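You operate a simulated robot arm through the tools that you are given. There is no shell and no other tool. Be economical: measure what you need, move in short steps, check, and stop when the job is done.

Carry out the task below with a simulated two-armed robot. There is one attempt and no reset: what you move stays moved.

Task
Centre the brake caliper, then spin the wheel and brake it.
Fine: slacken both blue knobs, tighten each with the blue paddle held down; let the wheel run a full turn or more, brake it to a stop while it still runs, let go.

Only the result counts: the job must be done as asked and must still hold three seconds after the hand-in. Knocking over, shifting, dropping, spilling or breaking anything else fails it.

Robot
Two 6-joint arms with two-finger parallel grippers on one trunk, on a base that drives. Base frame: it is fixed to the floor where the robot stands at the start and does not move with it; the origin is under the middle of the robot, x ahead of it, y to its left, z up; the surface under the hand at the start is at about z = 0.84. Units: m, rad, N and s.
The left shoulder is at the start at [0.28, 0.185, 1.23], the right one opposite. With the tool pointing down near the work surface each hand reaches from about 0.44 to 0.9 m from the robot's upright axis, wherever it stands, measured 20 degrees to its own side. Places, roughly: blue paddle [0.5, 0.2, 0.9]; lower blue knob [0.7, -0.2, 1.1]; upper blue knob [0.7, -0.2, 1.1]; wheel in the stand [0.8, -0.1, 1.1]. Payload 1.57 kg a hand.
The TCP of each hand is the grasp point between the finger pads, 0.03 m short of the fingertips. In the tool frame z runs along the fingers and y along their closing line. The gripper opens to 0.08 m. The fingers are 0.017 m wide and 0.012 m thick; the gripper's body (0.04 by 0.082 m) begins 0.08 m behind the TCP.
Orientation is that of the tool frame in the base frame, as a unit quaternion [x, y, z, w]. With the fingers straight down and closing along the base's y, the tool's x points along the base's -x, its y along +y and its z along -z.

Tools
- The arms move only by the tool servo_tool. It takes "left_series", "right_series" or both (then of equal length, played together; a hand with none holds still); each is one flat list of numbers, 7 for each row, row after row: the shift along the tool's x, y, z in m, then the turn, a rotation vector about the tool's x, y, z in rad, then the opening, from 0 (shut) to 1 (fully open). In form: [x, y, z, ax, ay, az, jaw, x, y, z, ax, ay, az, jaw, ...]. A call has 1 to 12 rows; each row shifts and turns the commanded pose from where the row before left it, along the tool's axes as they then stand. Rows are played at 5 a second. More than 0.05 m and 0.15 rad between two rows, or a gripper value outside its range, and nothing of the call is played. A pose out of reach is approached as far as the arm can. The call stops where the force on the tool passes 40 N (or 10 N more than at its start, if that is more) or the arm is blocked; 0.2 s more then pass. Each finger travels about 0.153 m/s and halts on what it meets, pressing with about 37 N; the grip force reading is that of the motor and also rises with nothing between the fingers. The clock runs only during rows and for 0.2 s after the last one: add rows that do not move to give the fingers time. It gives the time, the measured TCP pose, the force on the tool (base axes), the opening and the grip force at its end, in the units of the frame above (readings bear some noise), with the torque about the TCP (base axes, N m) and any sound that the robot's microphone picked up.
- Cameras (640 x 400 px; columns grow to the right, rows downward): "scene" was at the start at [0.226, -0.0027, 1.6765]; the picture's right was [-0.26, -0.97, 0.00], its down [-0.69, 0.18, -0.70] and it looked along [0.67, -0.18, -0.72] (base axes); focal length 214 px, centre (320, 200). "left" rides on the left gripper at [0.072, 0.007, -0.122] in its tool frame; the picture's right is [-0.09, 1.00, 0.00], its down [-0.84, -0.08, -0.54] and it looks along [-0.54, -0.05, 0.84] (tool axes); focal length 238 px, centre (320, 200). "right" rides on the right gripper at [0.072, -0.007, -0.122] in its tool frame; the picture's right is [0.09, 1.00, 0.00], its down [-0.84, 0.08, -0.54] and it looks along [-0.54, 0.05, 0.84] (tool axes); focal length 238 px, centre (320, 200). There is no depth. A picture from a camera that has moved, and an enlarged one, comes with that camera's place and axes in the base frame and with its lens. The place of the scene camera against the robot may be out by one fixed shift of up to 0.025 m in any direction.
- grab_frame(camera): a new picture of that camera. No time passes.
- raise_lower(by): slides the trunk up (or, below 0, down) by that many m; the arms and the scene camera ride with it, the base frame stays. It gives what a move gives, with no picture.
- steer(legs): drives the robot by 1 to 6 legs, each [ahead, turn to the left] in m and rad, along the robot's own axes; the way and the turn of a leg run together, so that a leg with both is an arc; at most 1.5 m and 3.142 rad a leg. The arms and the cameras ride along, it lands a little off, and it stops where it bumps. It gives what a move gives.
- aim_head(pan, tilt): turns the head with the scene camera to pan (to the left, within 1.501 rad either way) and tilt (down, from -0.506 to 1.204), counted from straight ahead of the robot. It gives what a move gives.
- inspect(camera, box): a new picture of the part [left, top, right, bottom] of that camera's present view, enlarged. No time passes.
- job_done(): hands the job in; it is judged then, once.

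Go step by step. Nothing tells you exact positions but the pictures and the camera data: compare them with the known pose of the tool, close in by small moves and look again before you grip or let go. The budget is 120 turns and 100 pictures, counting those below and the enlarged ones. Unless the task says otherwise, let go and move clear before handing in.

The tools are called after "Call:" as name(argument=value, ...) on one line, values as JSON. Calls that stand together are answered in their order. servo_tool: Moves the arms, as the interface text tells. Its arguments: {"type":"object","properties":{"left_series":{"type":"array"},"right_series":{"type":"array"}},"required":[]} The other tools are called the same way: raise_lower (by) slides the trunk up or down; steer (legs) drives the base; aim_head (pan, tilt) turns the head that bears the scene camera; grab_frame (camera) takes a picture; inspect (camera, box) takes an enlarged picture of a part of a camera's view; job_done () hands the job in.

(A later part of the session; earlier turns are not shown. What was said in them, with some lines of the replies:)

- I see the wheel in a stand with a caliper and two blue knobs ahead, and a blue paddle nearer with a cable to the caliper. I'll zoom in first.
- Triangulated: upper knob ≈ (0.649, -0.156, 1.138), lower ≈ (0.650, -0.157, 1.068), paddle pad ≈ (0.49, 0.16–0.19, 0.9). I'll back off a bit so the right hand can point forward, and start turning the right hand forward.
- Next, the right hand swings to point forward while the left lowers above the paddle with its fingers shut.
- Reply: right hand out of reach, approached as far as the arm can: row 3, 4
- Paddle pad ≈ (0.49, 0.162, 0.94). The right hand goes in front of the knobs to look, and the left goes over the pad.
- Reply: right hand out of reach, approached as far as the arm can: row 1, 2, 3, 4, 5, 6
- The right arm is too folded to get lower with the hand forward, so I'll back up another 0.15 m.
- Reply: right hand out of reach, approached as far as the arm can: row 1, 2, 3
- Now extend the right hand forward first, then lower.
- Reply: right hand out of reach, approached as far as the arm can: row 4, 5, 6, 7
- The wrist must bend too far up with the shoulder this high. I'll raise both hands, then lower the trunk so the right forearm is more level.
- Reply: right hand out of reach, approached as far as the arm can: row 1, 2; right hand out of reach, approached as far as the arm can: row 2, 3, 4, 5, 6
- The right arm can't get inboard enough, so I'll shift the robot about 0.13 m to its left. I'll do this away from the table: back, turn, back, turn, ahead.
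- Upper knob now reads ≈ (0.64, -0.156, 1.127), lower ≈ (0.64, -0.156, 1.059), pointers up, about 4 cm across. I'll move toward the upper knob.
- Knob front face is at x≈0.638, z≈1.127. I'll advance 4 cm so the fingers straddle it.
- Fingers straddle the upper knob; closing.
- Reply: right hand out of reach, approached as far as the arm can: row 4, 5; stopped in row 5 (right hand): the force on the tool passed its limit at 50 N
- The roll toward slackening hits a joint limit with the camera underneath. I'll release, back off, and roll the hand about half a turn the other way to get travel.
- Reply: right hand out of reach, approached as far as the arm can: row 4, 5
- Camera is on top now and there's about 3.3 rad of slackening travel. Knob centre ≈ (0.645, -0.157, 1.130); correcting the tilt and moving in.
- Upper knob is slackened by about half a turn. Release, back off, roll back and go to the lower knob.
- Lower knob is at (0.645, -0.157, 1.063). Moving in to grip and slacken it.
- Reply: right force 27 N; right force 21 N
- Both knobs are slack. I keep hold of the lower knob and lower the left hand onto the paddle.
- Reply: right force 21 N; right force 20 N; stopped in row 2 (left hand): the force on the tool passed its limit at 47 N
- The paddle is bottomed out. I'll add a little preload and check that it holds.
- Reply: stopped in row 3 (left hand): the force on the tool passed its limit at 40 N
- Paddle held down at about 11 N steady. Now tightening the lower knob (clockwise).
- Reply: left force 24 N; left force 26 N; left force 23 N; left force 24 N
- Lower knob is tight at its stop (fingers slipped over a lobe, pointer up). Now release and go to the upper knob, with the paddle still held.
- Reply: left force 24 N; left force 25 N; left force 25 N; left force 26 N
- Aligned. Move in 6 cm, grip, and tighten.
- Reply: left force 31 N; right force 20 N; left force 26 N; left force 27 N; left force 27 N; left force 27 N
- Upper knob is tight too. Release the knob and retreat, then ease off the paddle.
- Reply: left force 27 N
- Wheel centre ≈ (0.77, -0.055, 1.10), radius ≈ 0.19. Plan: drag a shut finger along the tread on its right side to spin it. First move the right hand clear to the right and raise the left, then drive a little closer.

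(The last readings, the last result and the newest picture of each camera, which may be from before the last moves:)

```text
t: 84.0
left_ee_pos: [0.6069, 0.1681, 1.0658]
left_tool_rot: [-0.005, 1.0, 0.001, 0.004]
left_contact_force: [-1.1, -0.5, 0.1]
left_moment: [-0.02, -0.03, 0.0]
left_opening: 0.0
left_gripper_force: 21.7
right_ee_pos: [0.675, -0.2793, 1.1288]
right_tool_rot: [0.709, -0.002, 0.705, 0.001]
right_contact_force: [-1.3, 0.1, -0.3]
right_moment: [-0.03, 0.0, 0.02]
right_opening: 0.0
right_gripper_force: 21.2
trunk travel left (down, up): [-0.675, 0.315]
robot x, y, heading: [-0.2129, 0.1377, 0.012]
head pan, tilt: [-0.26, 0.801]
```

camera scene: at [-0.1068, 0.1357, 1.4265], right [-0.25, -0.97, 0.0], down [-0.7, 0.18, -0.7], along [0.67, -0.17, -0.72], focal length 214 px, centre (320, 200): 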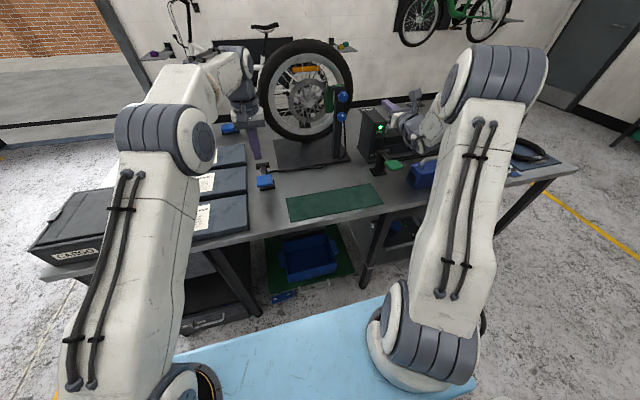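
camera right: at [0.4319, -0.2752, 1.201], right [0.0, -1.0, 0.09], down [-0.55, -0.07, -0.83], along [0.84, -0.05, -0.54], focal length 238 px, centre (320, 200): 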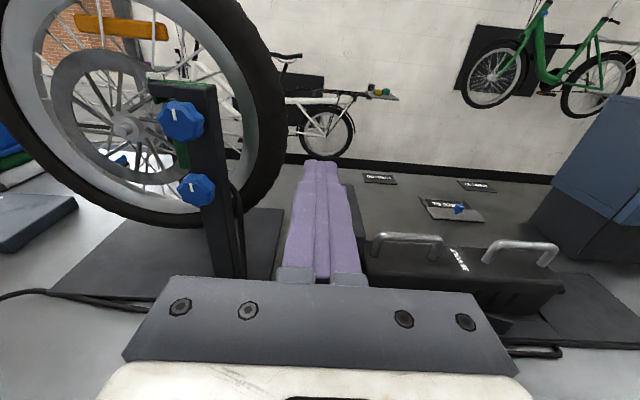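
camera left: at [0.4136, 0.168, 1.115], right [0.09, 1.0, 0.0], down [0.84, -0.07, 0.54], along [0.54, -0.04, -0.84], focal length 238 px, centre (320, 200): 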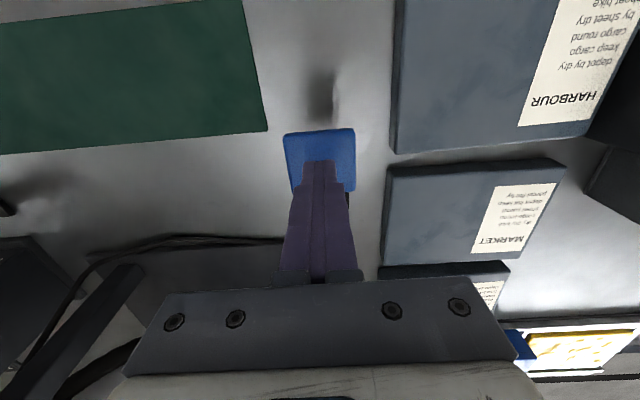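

Call:
servo_tool(left_series=[0.04, 0, 0, 0, 0, 0, 0, 0.04, 0, 0, 0, 0, 0, 0, 0.039, -0.003, 0, 0, 0, 0, 0, 0, 0, 0.03, 0, 0, 0, 0, 0, 0, 0.03, 0, 0, 0, 0, 0, 0, 0.02, 0, 0, 0, 0, 0, 0, 0, 0, 0, 0, 0], right_series=[0, 0, 0.025, 0, 0, 0, 0, 0, 0, 0.025, 0, 0, 0, 0, 0, 0, 0.025, 0, 0, 0, 0, 0, 0, 0.015, 0, 0, 0, 0, 0, 0, 0, 0, 0, 0, 0, 0, 0, 0, 0, 0, 0, 0, 0, 0, 0, 0, 0, 0, 0])

Call:
grab_frame(camera="right")

Call:
grab_frame(camera="left")

Call:
inspect(camera="scene", box=[230, 20, 450, 200])

```text
t: 85.6
left_ee_pos: [0.488, 0.1652, 0.9854]
left_tool_rot: [-0.004, 1.0, 0.0, 0.003]
left_contact_force: [-0.7, 0.7, 0.5]
left_moment: [0.01, 0.03, 0.01]
left_opening: 0.0002
left_gripper_force: 21.6
right_ee_pos: [0.7626, -0.2808, 1.1265]
right_tool_rot: [0.709, -0.002, 0.705, 0.001]
right_contact_force: [-0.5, 0.3, 0.2]
right_moment: [-0.02, -0.02, -0.05]
right_opening: 0.0001
right_gripper_force: 21.2
trunk travel left (down, up): [-0.675, 0.315]
robot x, y, heading: [-0.2131, 0.1396, 0.014]
head pan, tilt: [-0.26, 0.801]
```

```text
44 pictures are left
camera right: at [0.6421, -0.2732, 1.1993], right [0.0, -1.0, 0.09], down [-0.55, -0.08, -0.83], along [0.84, -0.05, -0.55], focal length 238 px, centre (320, 200)
```

right: 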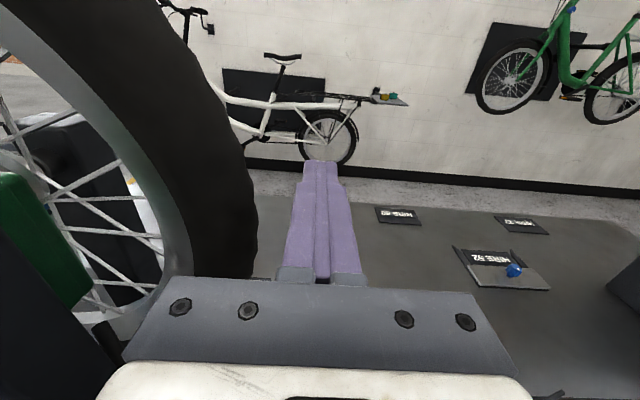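

```text
43 pictures are left
camera left: at [0.4146, 0.172, 1.1061], right [0.08, 1.0, 0.0], down [0.83, -0.07, 0.55], along [0.55, -0.04, -0.84], focal length 238 px, centre (320, 200)
```

left: 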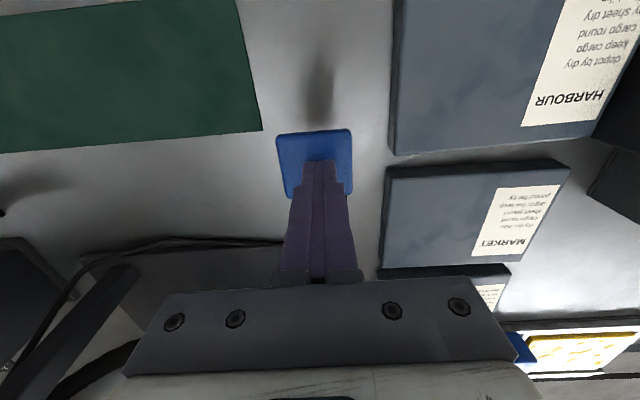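

```text
2.22 times, centred on (340, 110) of scene
camera zoom: at [0.0131, 0.137, 1.4264], right [-0.25, -0.97, 0.0], down [-0.7, 0.18, -0.7], along [0.67, -0.17, -0.72], focal length 477 px, centre (276, 400)
```

zoom: 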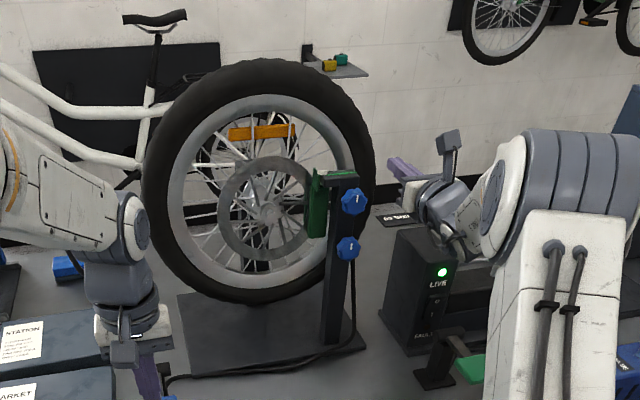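

Right finger is beside the tread. Closing in to touch it lightly.

Call:
servo_tool(right_series=[0, -0.012, 0, 0, 0, 0, 0, 0, -0.008, 0, 0, 0, 0, 0, 0, -0.003, 0, 0, 0, 0, 0, 0, 0, 0, 0, 0, 0, 0])

```text
t: 86.6
left_ee_pos: [0.4879, 0.166, 0.9847]
left_tool_rot: [-0.005, 1.0, 0.001, 0.003]
left_contact_force: [0.2, -0.3, 0.0]
left_moment: [-0.05, 0.01, -0.04]
left_opening: 0.0
left_gripper_force: 21.3
right_ee_pos: [0.7644, -0.2546, 1.1276]
right_tool_rot: [0.71, -0.001, 0.705, 0.0]
right_contact_force: [0.2, 0.2, 0.5]
right_moment: [-0.02, 0.0, -0.05]
right_opening: 0.0001
right_gripper_force: 20.6
trunk travel left (down, up): [-0.675, 0.315]
robot x, y, heading: [-0.2153, 0.1361, 0.01]
head pan, tilt: [-0.26, 0.801]
```

Call:
servo_tool(right_series=[0, -0.003, 0, 0, 0, 0, 0, 0, -0.003, 0, 0, 0, 0, 0, 0, 0, 0, 0, 0, 0, 0])

Call:
inspect(camera="right", box=[160, 120, 400, 300])

```text
t: 87.4
left_ee_pos: [0.4887, 0.167, 0.9853]
left_tool_rot: [-0.004, 1.0, 0.001, 0.004]
left_contact_force: [-0.1, 0.1, 0.7]
left_moment: [0.03, 0.02, -0.05]
left_opening: 0.0001
left_gripper_force: 21.2
right_ee_pos: [0.7636, -0.2493, 1.1271]
right_tool_rot: [0.709, -0.001, 0.705, 0.0]
right_contact_force: [-0.1, -0.4, -0.3]
right_moment: [-0.01, -0.01, -0.03]
right_opening: 0.0002
right_gripper_force: 21.2
trunk travel left (down, up): [-0.675, 0.315]
robot x, y, heading: [-0.2141, 0.1367, 0.005]
head pan, tilt: [-0.26, 0.801]
```

```text
2.22 times, centred on (280, 210) of right
camera zoom: at [0.6422, -0.2429, 1.1999], right [0.0, -1.0, 0.09], down [-0.55, -0.08, -0.83], along [0.84, -0.05, -0.54], focal length 530 px, centre (409, 178)
```

zoom: 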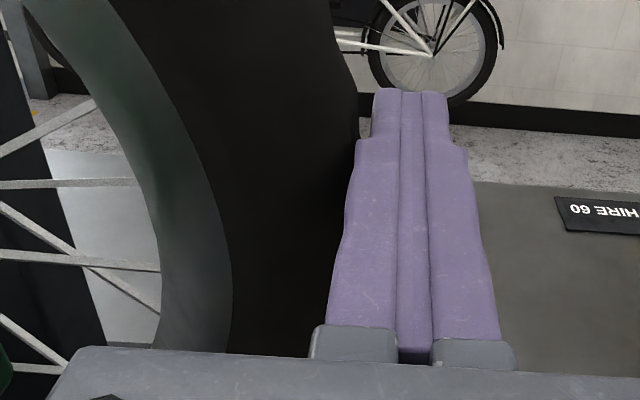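

Call:
servo_tool(right_series=[0, -0.002, 0, 0, 0, 0, 0, 0, -0.002, 0, 0, 0, 0, 0, 0, -0.002, 0, 0, 0, 0, 0])

```text
t: 88.2
left_ee_pos: [0.4884, 0.1655, 0.9854]
left_tool_rot: [-0.003, 1.0, 0.001, 0.004]
left_contact_force: [0.2, 0.1, -1.2]
left_moment: [-0.02, 0.02, 0.02]
left_opening: 0.0
left_gripper_force: 21.8
right_ee_pos: [0.7633, -0.2483, 1.128]
right_tool_rot: [0.709, -0.003, 0.705, 0.002]
right_contact_force: [-2.3, -12.7, 2.1]
right_moment: [-0.13, 0.02, 0.13]
right_opening: 0.0
right_gripper_force: 21.3
trunk travel left (down, up): [-0.675, 0.315]
robot x, y, heading: [-0.2157, 0.1391, 0.005]
head pan, tilt: [-0.26, 0.801]
```

Light contact made (≈13 N). Now an upward stroke along the tread, then off it, and I'll watch the orange reflector.

Call:
servo_tool(right_series=[0.047, -0.0131, 0, 0, 0, 0, 0, 0.0422, -0.0248, 0, 0, 0, 0, 0, 0.0344, -0.0347, 0, 0, 0, 0, 0, 0.046, -0.0026, 0, 0, 0, 0, 0, 0.02, 0.02, 0, 0, 0, 0, 0])

Call:
inspect(camera="scene", box=[230, 20, 450, 200])

```text
t: 89.4
left_ee_pos: [0.4874, 0.1677, 0.9862]
left_tool_rot: [-0.004, 1.0, 0.0, 0.004]
left_contact_force: [-0.3, 0.2, 0.4]
left_moment: [0.02, 0.01, 0.02]
left_opening: 0.0002
left_gripper_force: 21.5
right_ee_pos: [0.7669, -0.1889, 1.3176]
right_tool_rot: [0.71, -0.001, 0.705, 0.0]
right_contact_force: [-0.9, -1.1, 0.0]
right_moment: [0.0, 0.06, -0.01]
right_opening: 0.0002
right_gripper_force: 21.2
trunk travel left (down, up): [-0.675, 0.315]
robot x, y, heading: [-0.216, 0.1387, 0.012]
head pan, tilt: [-0.26, 0.801]
```

```text
2.22 times, centred on (340, 110) of scene
camera zoom: at [0.0129, 0.1373, 1.4264], right [-0.25, -0.97, 0.0], down [-0.7, 0.18, -0.7], along [0.67, -0.17, -0.72], focal length 477 px, centre (276, 400)
```

zoom: 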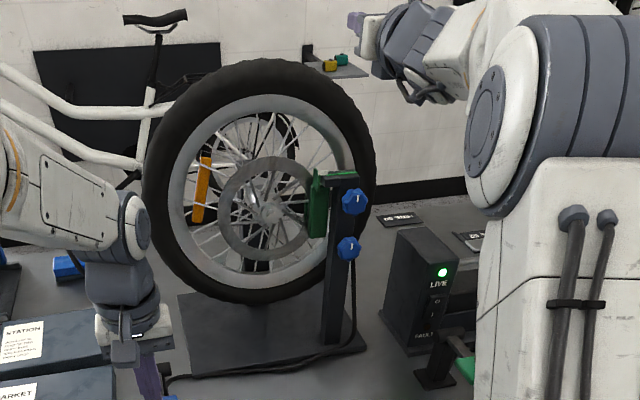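

The wheel is turning; the reflector moved about 75°. Let a second pass and measure the speed.

Call:
servo_tool(right_series=[0, 0.02, 0, 0, 0, 0, 0, 0, 0.02, 0, 0, 0, 0, 0, 0, 0.02, 0, 0, 0, 0, 0, 0, 0, 0, 0, 0, 0, 0])

Call:
inspect(camera="scene", box=[230, 20, 450, 200])

```text
t: 90.4
left_ee_pos: [0.4881, 0.1669, 0.9858]
left_tool_rot: [-0.005, 1.0, 0.001, 0.004]
left_contact_force: [-0.4, 0.9, 0.0]
left_moment: [0.02, 0.01, 0.0]
left_opening: 0.0001
left_gripper_force: 21.0
right_ee_pos: [0.7676, -0.2522, 1.3168]
right_tool_rot: [0.709, -0.001, 0.705, 0.0]
right_contact_force: [-0.6, -0.4, 0.1]
right_moment: [0.02, 0.02, -0.01]
right_opening: 0.0
right_gripper_force: 21.4
trunk travel left (down, up): [-0.675, 0.315]
robot x, y, heading: [-0.2154, 0.1398, 0.013]
head pan, tilt: [-0.26, 0.801]
```

```text
2.22 times, centred on (340, 110) of scene
camera zoom: at [0.0131, 0.1368, 1.4264], right [-0.25, -0.97, 0.0], down [-0.7, 0.18, -0.7], along [0.67, -0.17, -0.72], focal length 477 px, centre (276, 400)
```

zoom: 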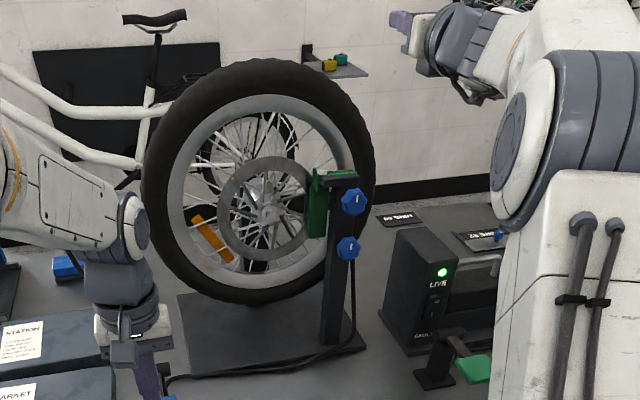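

Call:
servo_tool(right_series=[0, 0, 0, 0, 0, 0, 0, 0, 0, 0, 0, 0, 0, 0, 0, 0, 0, 0, 0, 0, 0, 0, 0, 0, 0, 0, 0, 0])

Call:
inspect(camera="scene", box=[230, 20, 450, 200])

```text
t: 91.4
left_ee_pos: [0.4885, 0.1664, 0.9854]
left_tool_rot: [-0.005, 1.0, 0.0, 0.004]
left_contact_force: [0.6, 0.3, 0.8]
left_moment: [-0.03, -0.01, -0.01]
left_opening: 0.0
left_gripper_force: 21.1
right_ee_pos: [0.7684, -0.2514, 1.3166]
right_tool_rot: [0.71, -0.001, 0.704, 0.0]
right_contact_force: [-0.3, -0.7, 0.3]
right_moment: [-0.01, -0.01, 0.01]
right_opening: 0.0001
right_gripper_force: 21.0
trunk travel left (down, up): [-0.675, 0.315]
robot x, y, heading: [-0.2108, 0.1359, 0.009]
head pan, tilt: [-0.26, 0.801]
```

```text
2.22 times, centred on (340, 110) of scene
camera zoom: at [0.0131, 0.1369, 1.4265], right [-0.25, -0.97, 0.0], down [-0.7, 0.18, -0.7], along [0.67, -0.17, -0.72], focal length 477 px, centre (276, 400)
```

zoom: 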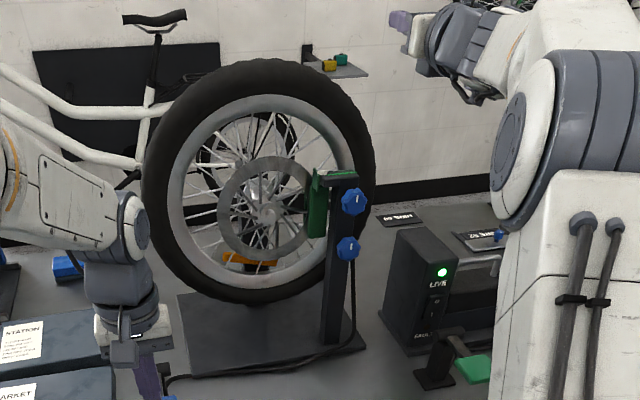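

It coasts at about 42°/s with little decay. Let it run on.

Call:
servo_tool(right_series=[0, 0, 0, 0, 0, 0, 0, 0, 0, 0, 0, 0, 0, 0, 0, 0, 0, 0, 0, 0, 0, 0, 0, 0, 0, 0, 0, 0, 0, 0, 0, 0, 0, 0, 0, 0, 0, 0, 0, 0, 0, 0, 0, 0, 0, 0, 0, 0, 0, 0, 0, 0, 0, 0, 0, 0, 0, 0, 0, 0, 0, 0, 0, 0, 0, 0, 0, 0, 0, 0, 0, 0, 0, 0, 0, 0, 0, 0, 0, 0, 0, 0, 0, 0])

Call:
inspect(camera="scene", box=[230, 20, 450, 200])

```text
t: 94.0
left_ee_pos: [0.4876, 0.1663, 0.9847]
left_tool_rot: [-0.005, 1.0, 0.001, 0.003]
left_contact_force: [0.9, -0.7, -0.2]
left_moment: [0.0, -0.04, 0.01]
left_opening: 0.0
left_gripper_force: 21.4
right_ee_pos: [0.7678, -0.2509, 1.3177]
right_tool_rot: [0.709, -0.001, 0.705, 0.0]
right_contact_force: [-0.2, 0.1, -0.9]
right_moment: [-0.01, 0.02, 0.0]
right_opening: 0.0002
right_gripper_force: 21.3
trunk travel left (down, up): [-0.675, 0.315]
robot x, y, heading: [-0.2114, 0.1382, 0.008]
head pan, tilt: [-0.26, 0.801]
```

```text
2.22 times, centred on (340, 110) of scene
camera zoom: at [0.0131, 0.1369, 1.4265], right [-0.25, -0.97, 0.0], down [-0.7, 0.18, -0.7], along [0.67, -0.17, -0.72], focal length 477 px, centre (276, 400)
```

zoom: 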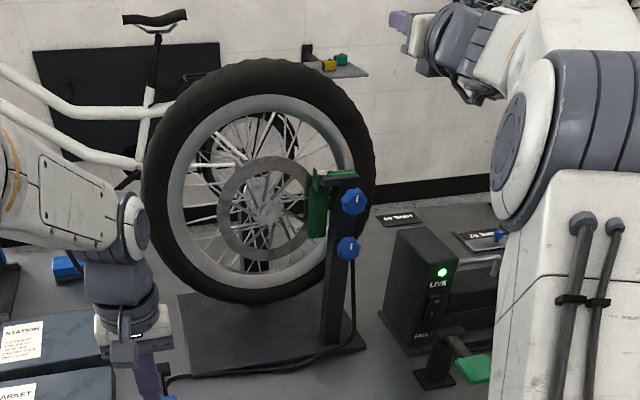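

Call:
servo_tool(right_series=[0, 0, 0, 0, 0, 0, 0, 0, 0, 0, 0, 0, 0, 0, 0, 0, 0, 0, 0, 0, 0, 0, 0, 0, 0, 0, 0, 0, 0, 0, 0, 0, 0, 0, 0, 0, 0, 0, 0, 0, 0, 0, 0, 0, 0, 0, 0, 0, 0, 0, 0, 0, 0, 0, 0, 0, 0, 0, 0, 0, 0, 0, 0, 0, 0, 0, 0, 0, 0, 0])

Call:
inspect(camera="scene", box=[230, 20, 450, 200])

```text
t: 96.2
left_ee_pos: [0.4888, 0.1674, 0.985]
left_tool_rot: [-0.004, 1.0, 0.001, 0.004]
left_contact_force: [0.5, -0.4, 0.0]
left_moment: [0.0, -0.01, -0.02]
left_opening: 0.0002
left_gripper_force: 20.8
right_ee_pos: [0.7675, -0.2513, 1.3156]
right_tool_rot: [0.709, -0.001, 0.705, 0.0]
right_contact_force: [-0.1, 0.1, 0.9]
right_moment: [-0.04, 0.01, 0.02]
right_opening: 0.0
right_gripper_force: 21.6
trunk travel left (down, up): [-0.675, 0.315]
robot x, y, heading: [-0.2161, 0.1388, 0.008]
head pan, tilt: [-0.26, 0.801]
```

```text
2.22 times, centred on (340, 110) of scene
camera zoom: at [0.0131, 0.1369, 1.4265], right [-0.25, -0.97, 0.0], down [-0.7, 0.18, -0.7], along [0.67, -0.17, -0.72], focal length 477 px, centre (276, 400)
```

zoom: 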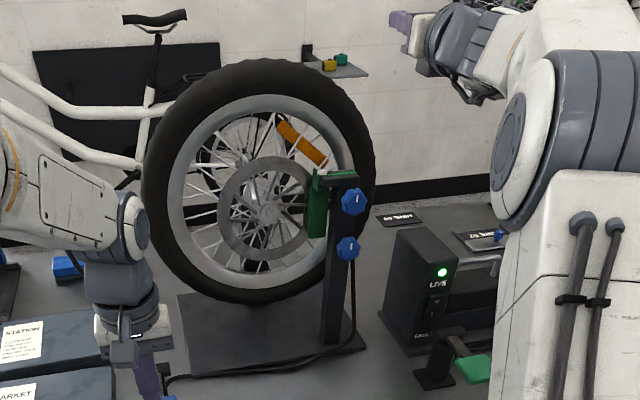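

Speed is dropping slowly (about 30°/s now), so I'll give it a second, firmer stroke to have margin.

Call:
servo_tool(right_series=[-0.04, 0.024, 0, 0, 0, 0, 0, -0.0443, 0, 0, 0, 0, 0, 0, -0.0443, 0, 0, 0, 0, 0, 0, -0.0443, 0, 0, 0, 0, 0, 0, -0.0443, 0, 0, 0, 0, 0, 0, 0.0359, -0.0334, 0, 0, 0, 0, 0, 0.045, -0.0191, 0, 0, 0, 0, 0, 0.0403, -0.0264, 0, 0, 0, 0, 0, 0.0322, -0.036, 0, 0, 0, 0, 0, 0.0446, -0.0119, 0, 0, 0, 0, 0, 0.03, 0.03, 0, 0, 0, 0, 0])

Call:
inspect(camera="scene", box=[230, 20, 450, 200])

```text
t: 98.0
left_ee_pos: [0.4872, 0.166, 0.985]
left_tool_rot: [-0.004, 1.0, 0.002, 0.004]
left_contact_force: [0.6, -0.3, -0.6]
left_moment: [0.1, -0.05, -0.01]
left_opening: 0.0
left_gripper_force: 21.2
right_ee_pos: [0.7616, -0.2067, 1.2191]
right_tool_rot: [0.705, -0.005, 0.709, 0.004]
right_contact_force: [-3.5, -5.0, 3.0]
right_moment: [0.06, 0.05, 0.1]
right_opening: 0.0
right_gripper_force: 21.6
trunk travel left (down, up): [-0.675, 0.315]
robot x, y, heading: [-0.2125, 0.1374, 0.006]
head pan, tilt: [-0.26, 0.801]
stopped in row 9 (right hand): the force on the tool passed its limit at 42 N (the readings are from after the stop); the commanded pose is now the measured one
```

```text
2.22 times, centred on (340, 110) of scene
camera zoom: at [0.0123, 0.1348, 1.4263], right [-0.25, -0.97, 0.0], down [-0.69, 0.18, -0.7], along [0.67, -0.17, -0.72], focal length 477 px, centre (276, 400)
```

zoom: 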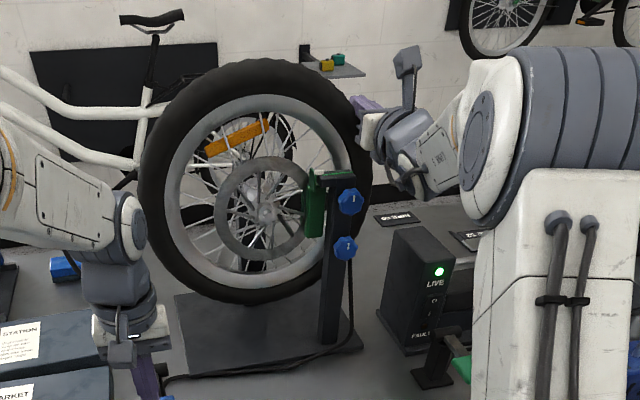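

The stroke tripped the force limit. I'll back off and repeat with the lighter pressure that worked.

Call:
servo_tool(right_series=[0, 0.04, 0, 0, 0, 0, 0, -0.03, 0.028, 0, 0, 0, 0, 0, -0.045, 0, 0, 0, 0, 0, 0, -0.044, 0, 0, 0, 0, 0, 0, 0.0361, -0.0324, 0, 0, 0, 0, 0, 0.0466, -0.0165, 0, 0, 0, 0, 0, 0.0411, -0.027, 0, 0, 0, 0, 0, 0.0324, -0.0359, 0, 0, 0, 0, 0, 0.0446, -0.0119, 0, 0, 0, 0, 0, 0.03, 0.03, 0, 0, 0, 0, 0])

Call:
inspect(camera="scene", box=[230, 20, 450, 200])

```text
t: 99.3
left_ee_pos: [0.4872, 0.1669, 0.9861]
left_tool_rot: [-0.003, 1.0, 0.001, 0.003]
left_contact_force: [0.3, 0.5, -0.1]
left_moment: [-0.02, 0.03, -0.02]
left_opening: 0.0
left_gripper_force: 21.7
right_ee_pos: [0.759, -0.2473, 1.1412]
right_tool_rot: [0.701, -0.011, 0.713, 0.008]
right_contact_force: [-0.2, 0.1, -0.2]
right_moment: [0.01, 0.02, -0.03]
right_opening: 0.0
right_gripper_force: 21.5
trunk travel left (down, up): [-0.675, 0.315]
robot x, y, heading: [-0.2114, 0.1377, 0.004]
head pan, tilt: [-0.26, 0.801]
stopped in row 6 (right hand): the force on the tool passed its limit at 44 N (the readings are from after the stop); the commanded pose is now the measured one
```

```text
2.22 times, centred on (340, 110) of scene
camera zoom: at [0.0133, 0.1359, 1.4264], right [-0.25, -0.97, 0.0], down [-0.7, 0.18, -0.7], along [0.67, -0.18, -0.72], focal length 477 px, centre (276, 400)
```

zoom: 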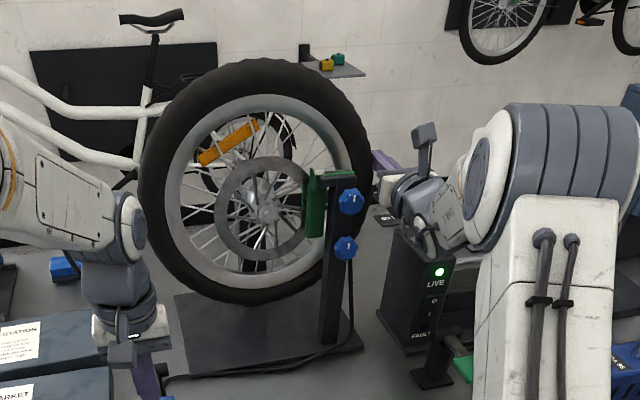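

Call:
servo_tool(right_series=[-0.018, 0.01, 0.004, 0.027, -0.017, 0, 0, -0.018, 0.002, 0, 0, 0, 0, 0, 0, -0.01, 0, 0, 0, 0, 0, 0, -0.002, 0, 0, 0, 0, 0, 0, -0.002, 0, 0, 0, 0, 0, 0.0475, -0.0074, 0, 0, 0, 0, 0, 0.0452, -0.0196, 0, 0, 0, 0, 0, 0.0379, -0.0299, 0, 0, 0, 0, 0, 0.0292, -0.0386, 0, 0, 0, 0, 0, 0.0453, -0.0086, 0, 0, 0, 0, 0, 0.03, 0.03, 0, 0, 0, 0, 0])

Call:
inspect(camera="scene", box=[230, 20, 450, 200])

```text
t: 101.7
left_ee_pos: [0.4895, 0.1664, 0.9852]
left_tool_rot: [-0.004, 1.0, 0.0, 0.004]
left_contact_force: [1.1, 0.3, -0.1]
left_moment: [-0.04, -0.04, 0.03]
left_opening: 0.0001
left_gripper_force: 21.6
right_ee_pos: [0.7637, -0.1728, 1.3424]
right_tool_rot: [0.708, -0.001, 0.706, -0.002]
right_contact_force: [-0.2, 0.4, 0.1]
right_moment: [-0.01, -0.04, -0.03]
right_opening: 0.0
right_gripper_force: 21.0
trunk travel left (down, up): [-0.675, 0.315]
robot x, y, heading: [-0.2158, 0.1371, 0.006]
head pan, tilt: [-0.26, 0.801]
```

```text
2.22 times, centred on (340, 110) of scene
camera zoom: at [0.0128, 0.136, 1.4264], right [-0.25, -0.97, 0.0], down [-0.69, 0.18, -0.7], along [0.67, -0.18, -0.72], focal length 477 px, centre (276, 400)
```

zoom: 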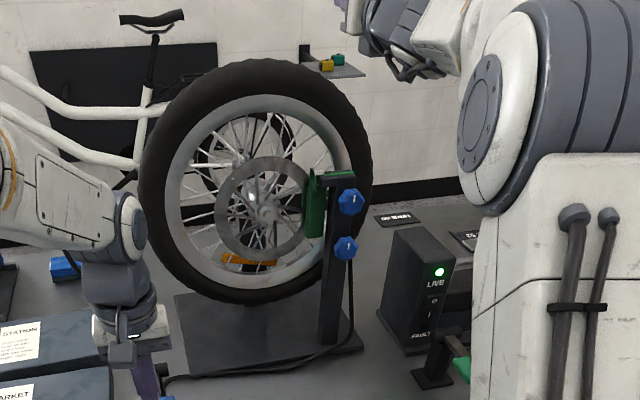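

Call:
servo_tool(right_series=[0, 0.02, 0, 0, 0, 0, 0, 0, 0.02, 0, 0, 0, 0, 0, 0, 0.02, 0, 0, 0, 0, 0, 0, 0.02, 0, 0, 0, 0, 0, 0, 0, 0, 0, 0, 0, 0, 0, 0, 0, 0, 0, 0, 0, 0, 0, 0, 0, 0, 0, 0, 0, 0, 0, 0, 0, 0, 0, 0, 0, 0, 0, 0, 0, 0])

Call:
inspect(camera="scene", box=[230, 20, 450, 200])

```text
t: 103.7
left_ee_pos: [0.4882, 0.1657, 0.986]
left_tool_rot: [-0.003, 1.0, 0.0, 0.004]
left_contact_force: [0.1, 0.3, 0.2]
left_moment: [-0.03, -0.01, -0.01]
left_opening: 0.0
left_gripper_force: 21.4
right_ee_pos: [0.7635, -0.2526, 1.3415]
right_tool_rot: [0.707, -0.002, 0.707, 0.0]
right_contact_force: [0.6, -0.2, -0.4]
right_moment: [0.0, 0.0, -0.02]
right_opening: 0.0
right_gripper_force: 21.1
trunk travel left (down, up): [-0.675, 0.315]
robot x, y, heading: [-0.2119, 0.1394, 0.003]
head pan, tilt: [-0.26, 0.801]
```

```text
2.22 times, centred on (340, 110) of scene
camera zoom: at [0.0129, 0.1355, 1.4265], right [-0.25, -0.97, 0.0], down [-0.69, 0.18, -0.7], along [0.67, -0.18, -0.72], focal length 477 px, centre (276, 400)
```

zoom: 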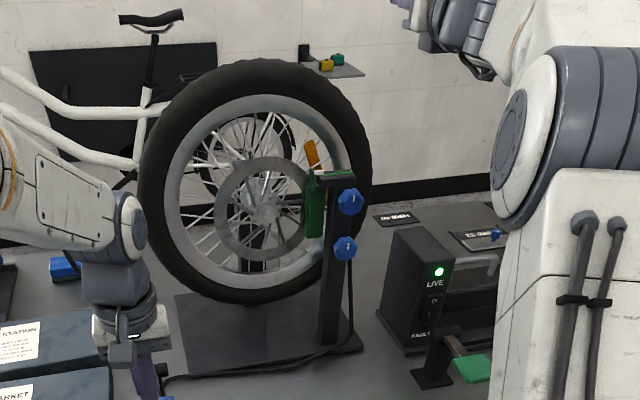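

Now about 72°/s. Let it run past a full turn.

Call:
servo_tool(right_series=[0, 0, 0, 0, 0, 0, 0, 0, 0, 0, 0, 0, 0, 0, 0, 0, 0, 0, 0, 0, 0, 0, 0, 0, 0, 0, 0, 0, 0, 0, 0, 0, 0, 0, 0, 0, 0, 0, 0, 0, 0, 0, 0, 0, 0, 0, 0, 0, 0, 0, 0, 0, 0, 0, 0, 0, 0, 0, 0, 0, 0, 0, 0, 0, 0, 0, 0, 0, 0, 0, 0, 0, 0, 0, 0, 0, 0, 0, 0, 0, 0, 0, 0, 0])

Call:
inspect(camera="scene", box=[230, 20, 450, 200])

Call:
servo_tool(right_series=[0, 0, 0, 0, 0, 0, 0, 0, 0, 0, 0, 0, 0, 0, 0, 0, 0, 0, 0, 0, 0, 0, 0, 0, 0, 0, 0, 0, 0, 0, 0, 0, 0, 0, 0, 0, 0, 0, 0, 0, 0, 0, 0, 0, 0, 0, 0, 0, 0])

Call:
inspect(camera="scene", box=[230, 20, 450, 200])

```text
t: 106.3
left_ee_pos: [0.4886, 0.1655, 0.9859]
left_tool_rot: [-0.003, 1.0, 0.001, 0.003]
left_contact_force: [0.2, -0.6, -0.7]
left_moment: [0.03, 0.0, 0.02]
left_opening: 0.0
left_gripper_force: 21.3
right_ee_pos: [0.7646, -0.253, 1.3416]
right_tool_rot: [0.708, -0.002, 0.707, 0.0]
right_contact_force: [0.1, -0.1, -0.5]
right_moment: [0.03, -0.01, 0.0]
right_opening: 0.0002
right_gripper_force: 21.1
trunk travel left (down, up): [-0.675, 0.315]
robot x, y, heading: [-0.2137, 0.1398, 0.004]
head pan, tilt: [-0.26, 0.801]
```

```text
2.22 times, centred on (340, 110) of scene
camera zoom: at [0.0129, 0.1355, 1.4265], right [-0.25, -0.97, 0.0], down [-0.69, 0.18, -0.7], along [0.67, -0.18, -0.72], focal length 477 px, centre (276, 400)
```

zoom: 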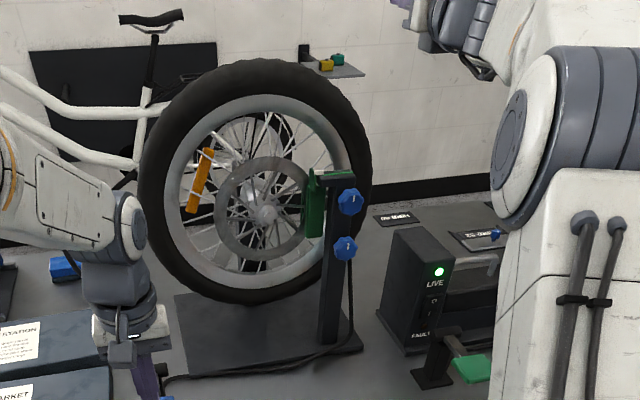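

```text
t: 107.9
left_ee_pos: [0.4885, 0.1657, 0.9848]
left_tool_rot: [-0.003, 1.0, 0.001, 0.004]
left_contact_force: [-0.1, -0.5, 0.7]
left_moment: [-0.02, 0.01, 0.0]
left_opening: 0.0003
left_gripper_force: 21.4
right_ee_pos: [0.7639, -0.2524, 1.3409]
right_tool_rot: [0.708, -0.001, 0.706, -0.002]
right_contact_force: [0.1, -0.3, -0.1]
right_moment: [-0.01, -0.01, 0.0]
right_opening: 0.0001
right_gripper_force: 21.3
trunk travel left (down, up): [-0.675, 0.315]
robot x, y, heading: [-0.2123, 0.1381, 0.004]
head pan, tilt: [-0.26, 0.801]
```

```text
2.22 times, centred on (340, 110) of scene
camera zoom: at [0.0129, 0.1355, 1.4265], right [-0.25, -0.97, 0.0], down [-0.69, 0.18, -0.7], along [0.67, -0.18, -0.72], focal length 477 px, centre (276, 400)
```

zoom: 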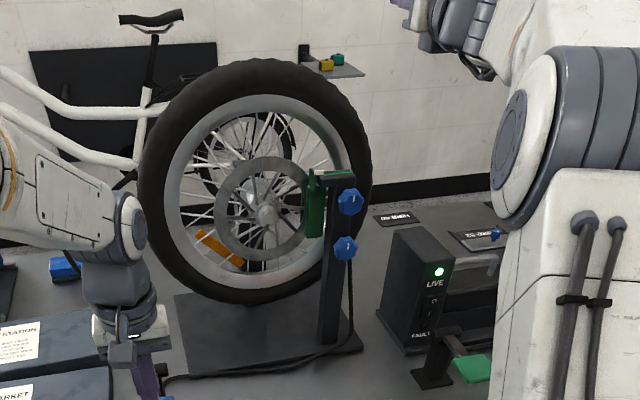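

It has passed about a full free turn. One more second of running, then press the paddle and hold.

Call:
servo_tool(left_series=[0, 0, 0, 0, 0, 0, 0, 0, 0, 0, 0, 0, 0, 0, 0, 0, 0, 0, 0, 0, 0, 0, 0, 0, 0, 0, 0, 0, 0, 0, 0.02, 0, 0, 0, 0, 0, 0, 0.012, 0, 0, 0, 0, 0, 0, 0.004, 0, 0, 0, 0, 0, 0, 0.001, 0, 0, 0, 0, 0, 0, 0, 0, 0, 0, 0, 0, 0, 0, 0, 0, 0, 0])

Call:
inspect(camera="scene", box=[230, 20, 450, 200])

Call:
inspect(camera="left", box=[220, 80, 420, 240])

```text
t: 110.1
left_ee_pos: [0.4881, 0.1661, 0.9493]
left_tool_rot: [-0.004, 1.0, 0.0, 0.005]
left_contact_force: [-3.4, 4.1, 31.3]
left_moment: [0.17, -0.15, -0.1]
left_opening: 0.0
left_gripper_force: 21.0
right_ee_pos: [0.7625, -0.2515, 1.3431]
right_tool_rot: [0.707, -0.002, 0.707, 0.0]
right_contact_force: [0.7, 0.2, 0.5]
right_moment: [-0.02, 0.0, -0.01]
right_opening: 0.0
right_gripper_force: 21.4
trunk travel left (down, up): [-0.675, 0.315]
robot x, y, heading: [-0.2112, 0.1369, 0.0]
head pan, tilt: [-0.26, 0.801]
```

```text
2.22 times, centred on (340, 110) of scene
camera zoom: at [0.0115, 0.1357, 1.427], right [-0.25, -0.97, 0.0], down [-0.69, 0.18, -0.7], along [0.67, -0.18, -0.72], focal length 477 px, centre (276, 400)
```

zoom: 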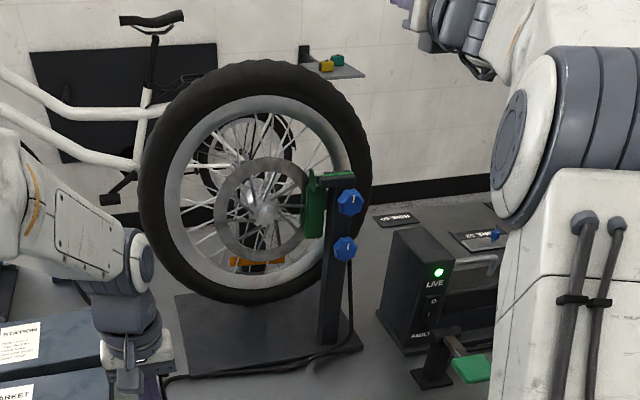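

```text
2.50 times, centred on (320, 160) of left
camera zoom: at [0.4145, 0.1712, 1.0709], right [0.09, 1.0, 0.0], down [0.83, -0.07, 0.55], along [0.55, -0.05, -0.83], focal length 596 px, centre (320, 300)
```

zoom: 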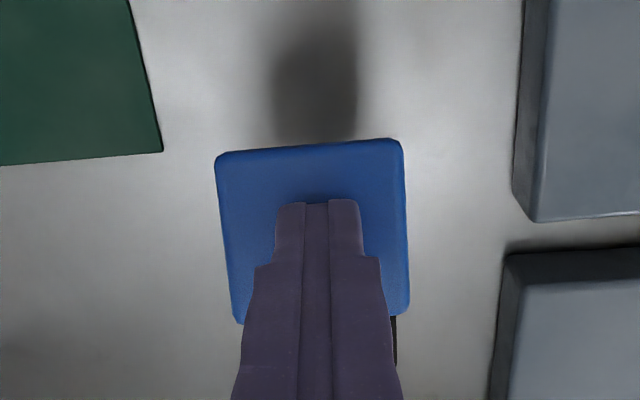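

Call:
servo_tool(left_series=[0, 0, 0, 0, 0, 0, 0, 0, 0, 0, 0, 0, 0, 0, 0, 0, 0, 0, 0, 0, 0, 0, 0, 0, 0, 0, 0, 0])

Call:
inspect(camera="scene", box=[230, 20, 450, 200])

```text
t: 111.1
left_ee_pos: [0.4874, 0.1659, 0.9507]
left_tool_rot: [-0.004, 1.0, 0.0, 0.006]
left_contact_force: [-1.3, 5.2, 35.2]
left_moment: [0.14, -0.27, 0.04]
left_opening: 0.0001
left_gripper_force: 21.5
right_ee_pos: [0.7619, -0.2518, 1.342]
right_tool_rot: [0.707, -0.002, 0.707, -0.001]
right_contact_force: [0.1, -0.4, 0.6]
right_moment: [0.01, -0.02, 0.01]
right_opening: 0.0
right_gripper_force: 21.3
trunk travel left (down, up): [-0.675, 0.315]
robot x, y, heading: [-0.2125, 0.1395, 0.004]
head pan, tilt: [-0.26, 0.801]
```

```text
2.22 times, centred on (340, 110) of scene
camera zoom: at [0.0115, 0.1358, 1.4268], right [-0.25, -0.97, 0.0], down [-0.69, 0.18, -0.7], along [0.67, -0.18, -0.72], focal length 477 px, centre (276, 400)
```

zoom: 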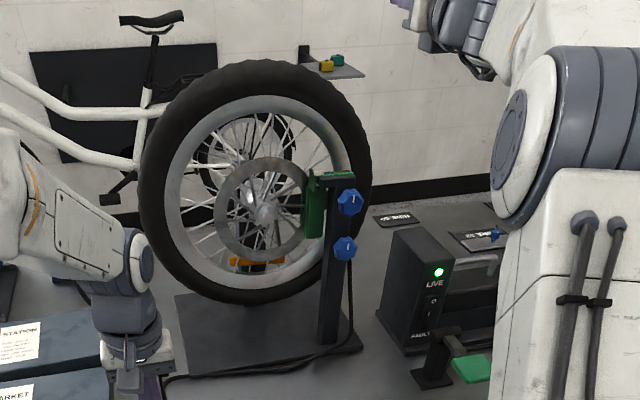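

The wheel is stopped by the brake. Let go of the paddle and move both hands clear.

Call:
servo_tool(left_series=[0, 0, -0.015, 0, 0, 0, 0, 0, 0, -0.03, 0, 0, 0, 0, 0, 0, -0.04, 0, 0, 0, 0, 0, 0, -0.04, 0, 0, 0, 0, 0, 0, 0, 0, 0, 0, 0], right_series=[0, 0.02, -0.02, 0, 0, 0, 0, 0, 0.02, -0.03, 0, 0, 0, 0, 0, 0, -0.04, 0, 0, 0, 0, 0, 0, -0.04, 0, 0, 0, 0, 0, 0, 0, 0, 0, 0, 0])

Call:
grab_frame(camera="scene")

Call:
inspect(camera="scene", box=[230, 20, 450, 200])

```text
t: 112.3
left_ee_pos: [0.4855, 0.1637, 1.074]
left_tool_rot: [-0.004, 1.0, 0.001, 0.004]
left_contact_force: [0.0, 0.3, 0.8]
left_moment: [0.02, -0.03, 0.01]
left_opening: 0.0
left_gripper_force: 21.5
right_ee_pos: [0.6313, -0.2932, 1.34]
right_tool_rot: [0.707, -0.001, 0.707, 0.0]
right_contact_force: [0.1, -0.1, 0.8]
right_moment: [-0.03, 0.03, 0.0]
right_opening: 0.0
right_gripper_force: 21.3
trunk travel left (down, up): [-0.675, 0.315]
robot x, y, heading: [-0.21, 0.1385, 0.001]
head pan, tilt: [-0.26, 0.801]
```

```text
26 pictures are left
camera scene: at [0.0126, 0.1357, 1.4265], right [-0.25, -0.97, 0.0], down [-0.69, 0.18, -0.7], along [0.67, -0.18, -0.72], focal length 214 px, centre (320, 200)
```

scene: 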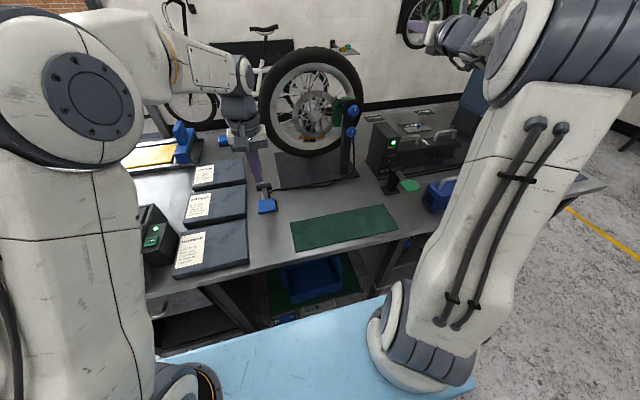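

```text
2.22 times, centred on (340, 110) of scene
camera zoom: at [0.0126, 0.1357, 1.4265], right [-0.25, -0.97, 0.0], down [-0.69, 0.18, -0.7], along [0.67, -0.18, -0.72], focal length 477 px, centre (276, 400)
```

zoom: 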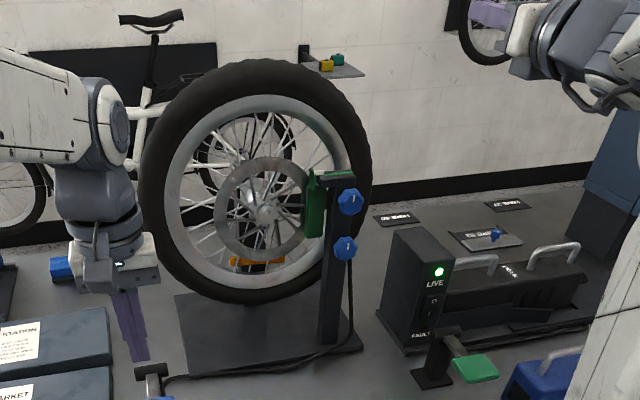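

The wheel stays at rest with the paddle released, both knobs are tight and both hands are clear, so I'm handing it in.

Call:
job_done()

```text
The job is handed in.
```

I handed the job in with the wheel at rest, the paddle released, both knobs tight and both hands clear. No verdict came back.

- **Caliper:** I slackened both knobs about half a turn. Then I tightened each to its stop with the paddle held down throughout.
- **Wheel:** The first spin slowed, and my second and third strokes tripped the force limit against the tyre and stopped the wheel. A fourth, lighter stroke worked: it ran free for roughly 400° by my estimate from the reflector.
- **Braking:** I pressed the paddle while the wheel was still turning at about 25–30° a second, and it stopped. The wheel stayed still after I let go.
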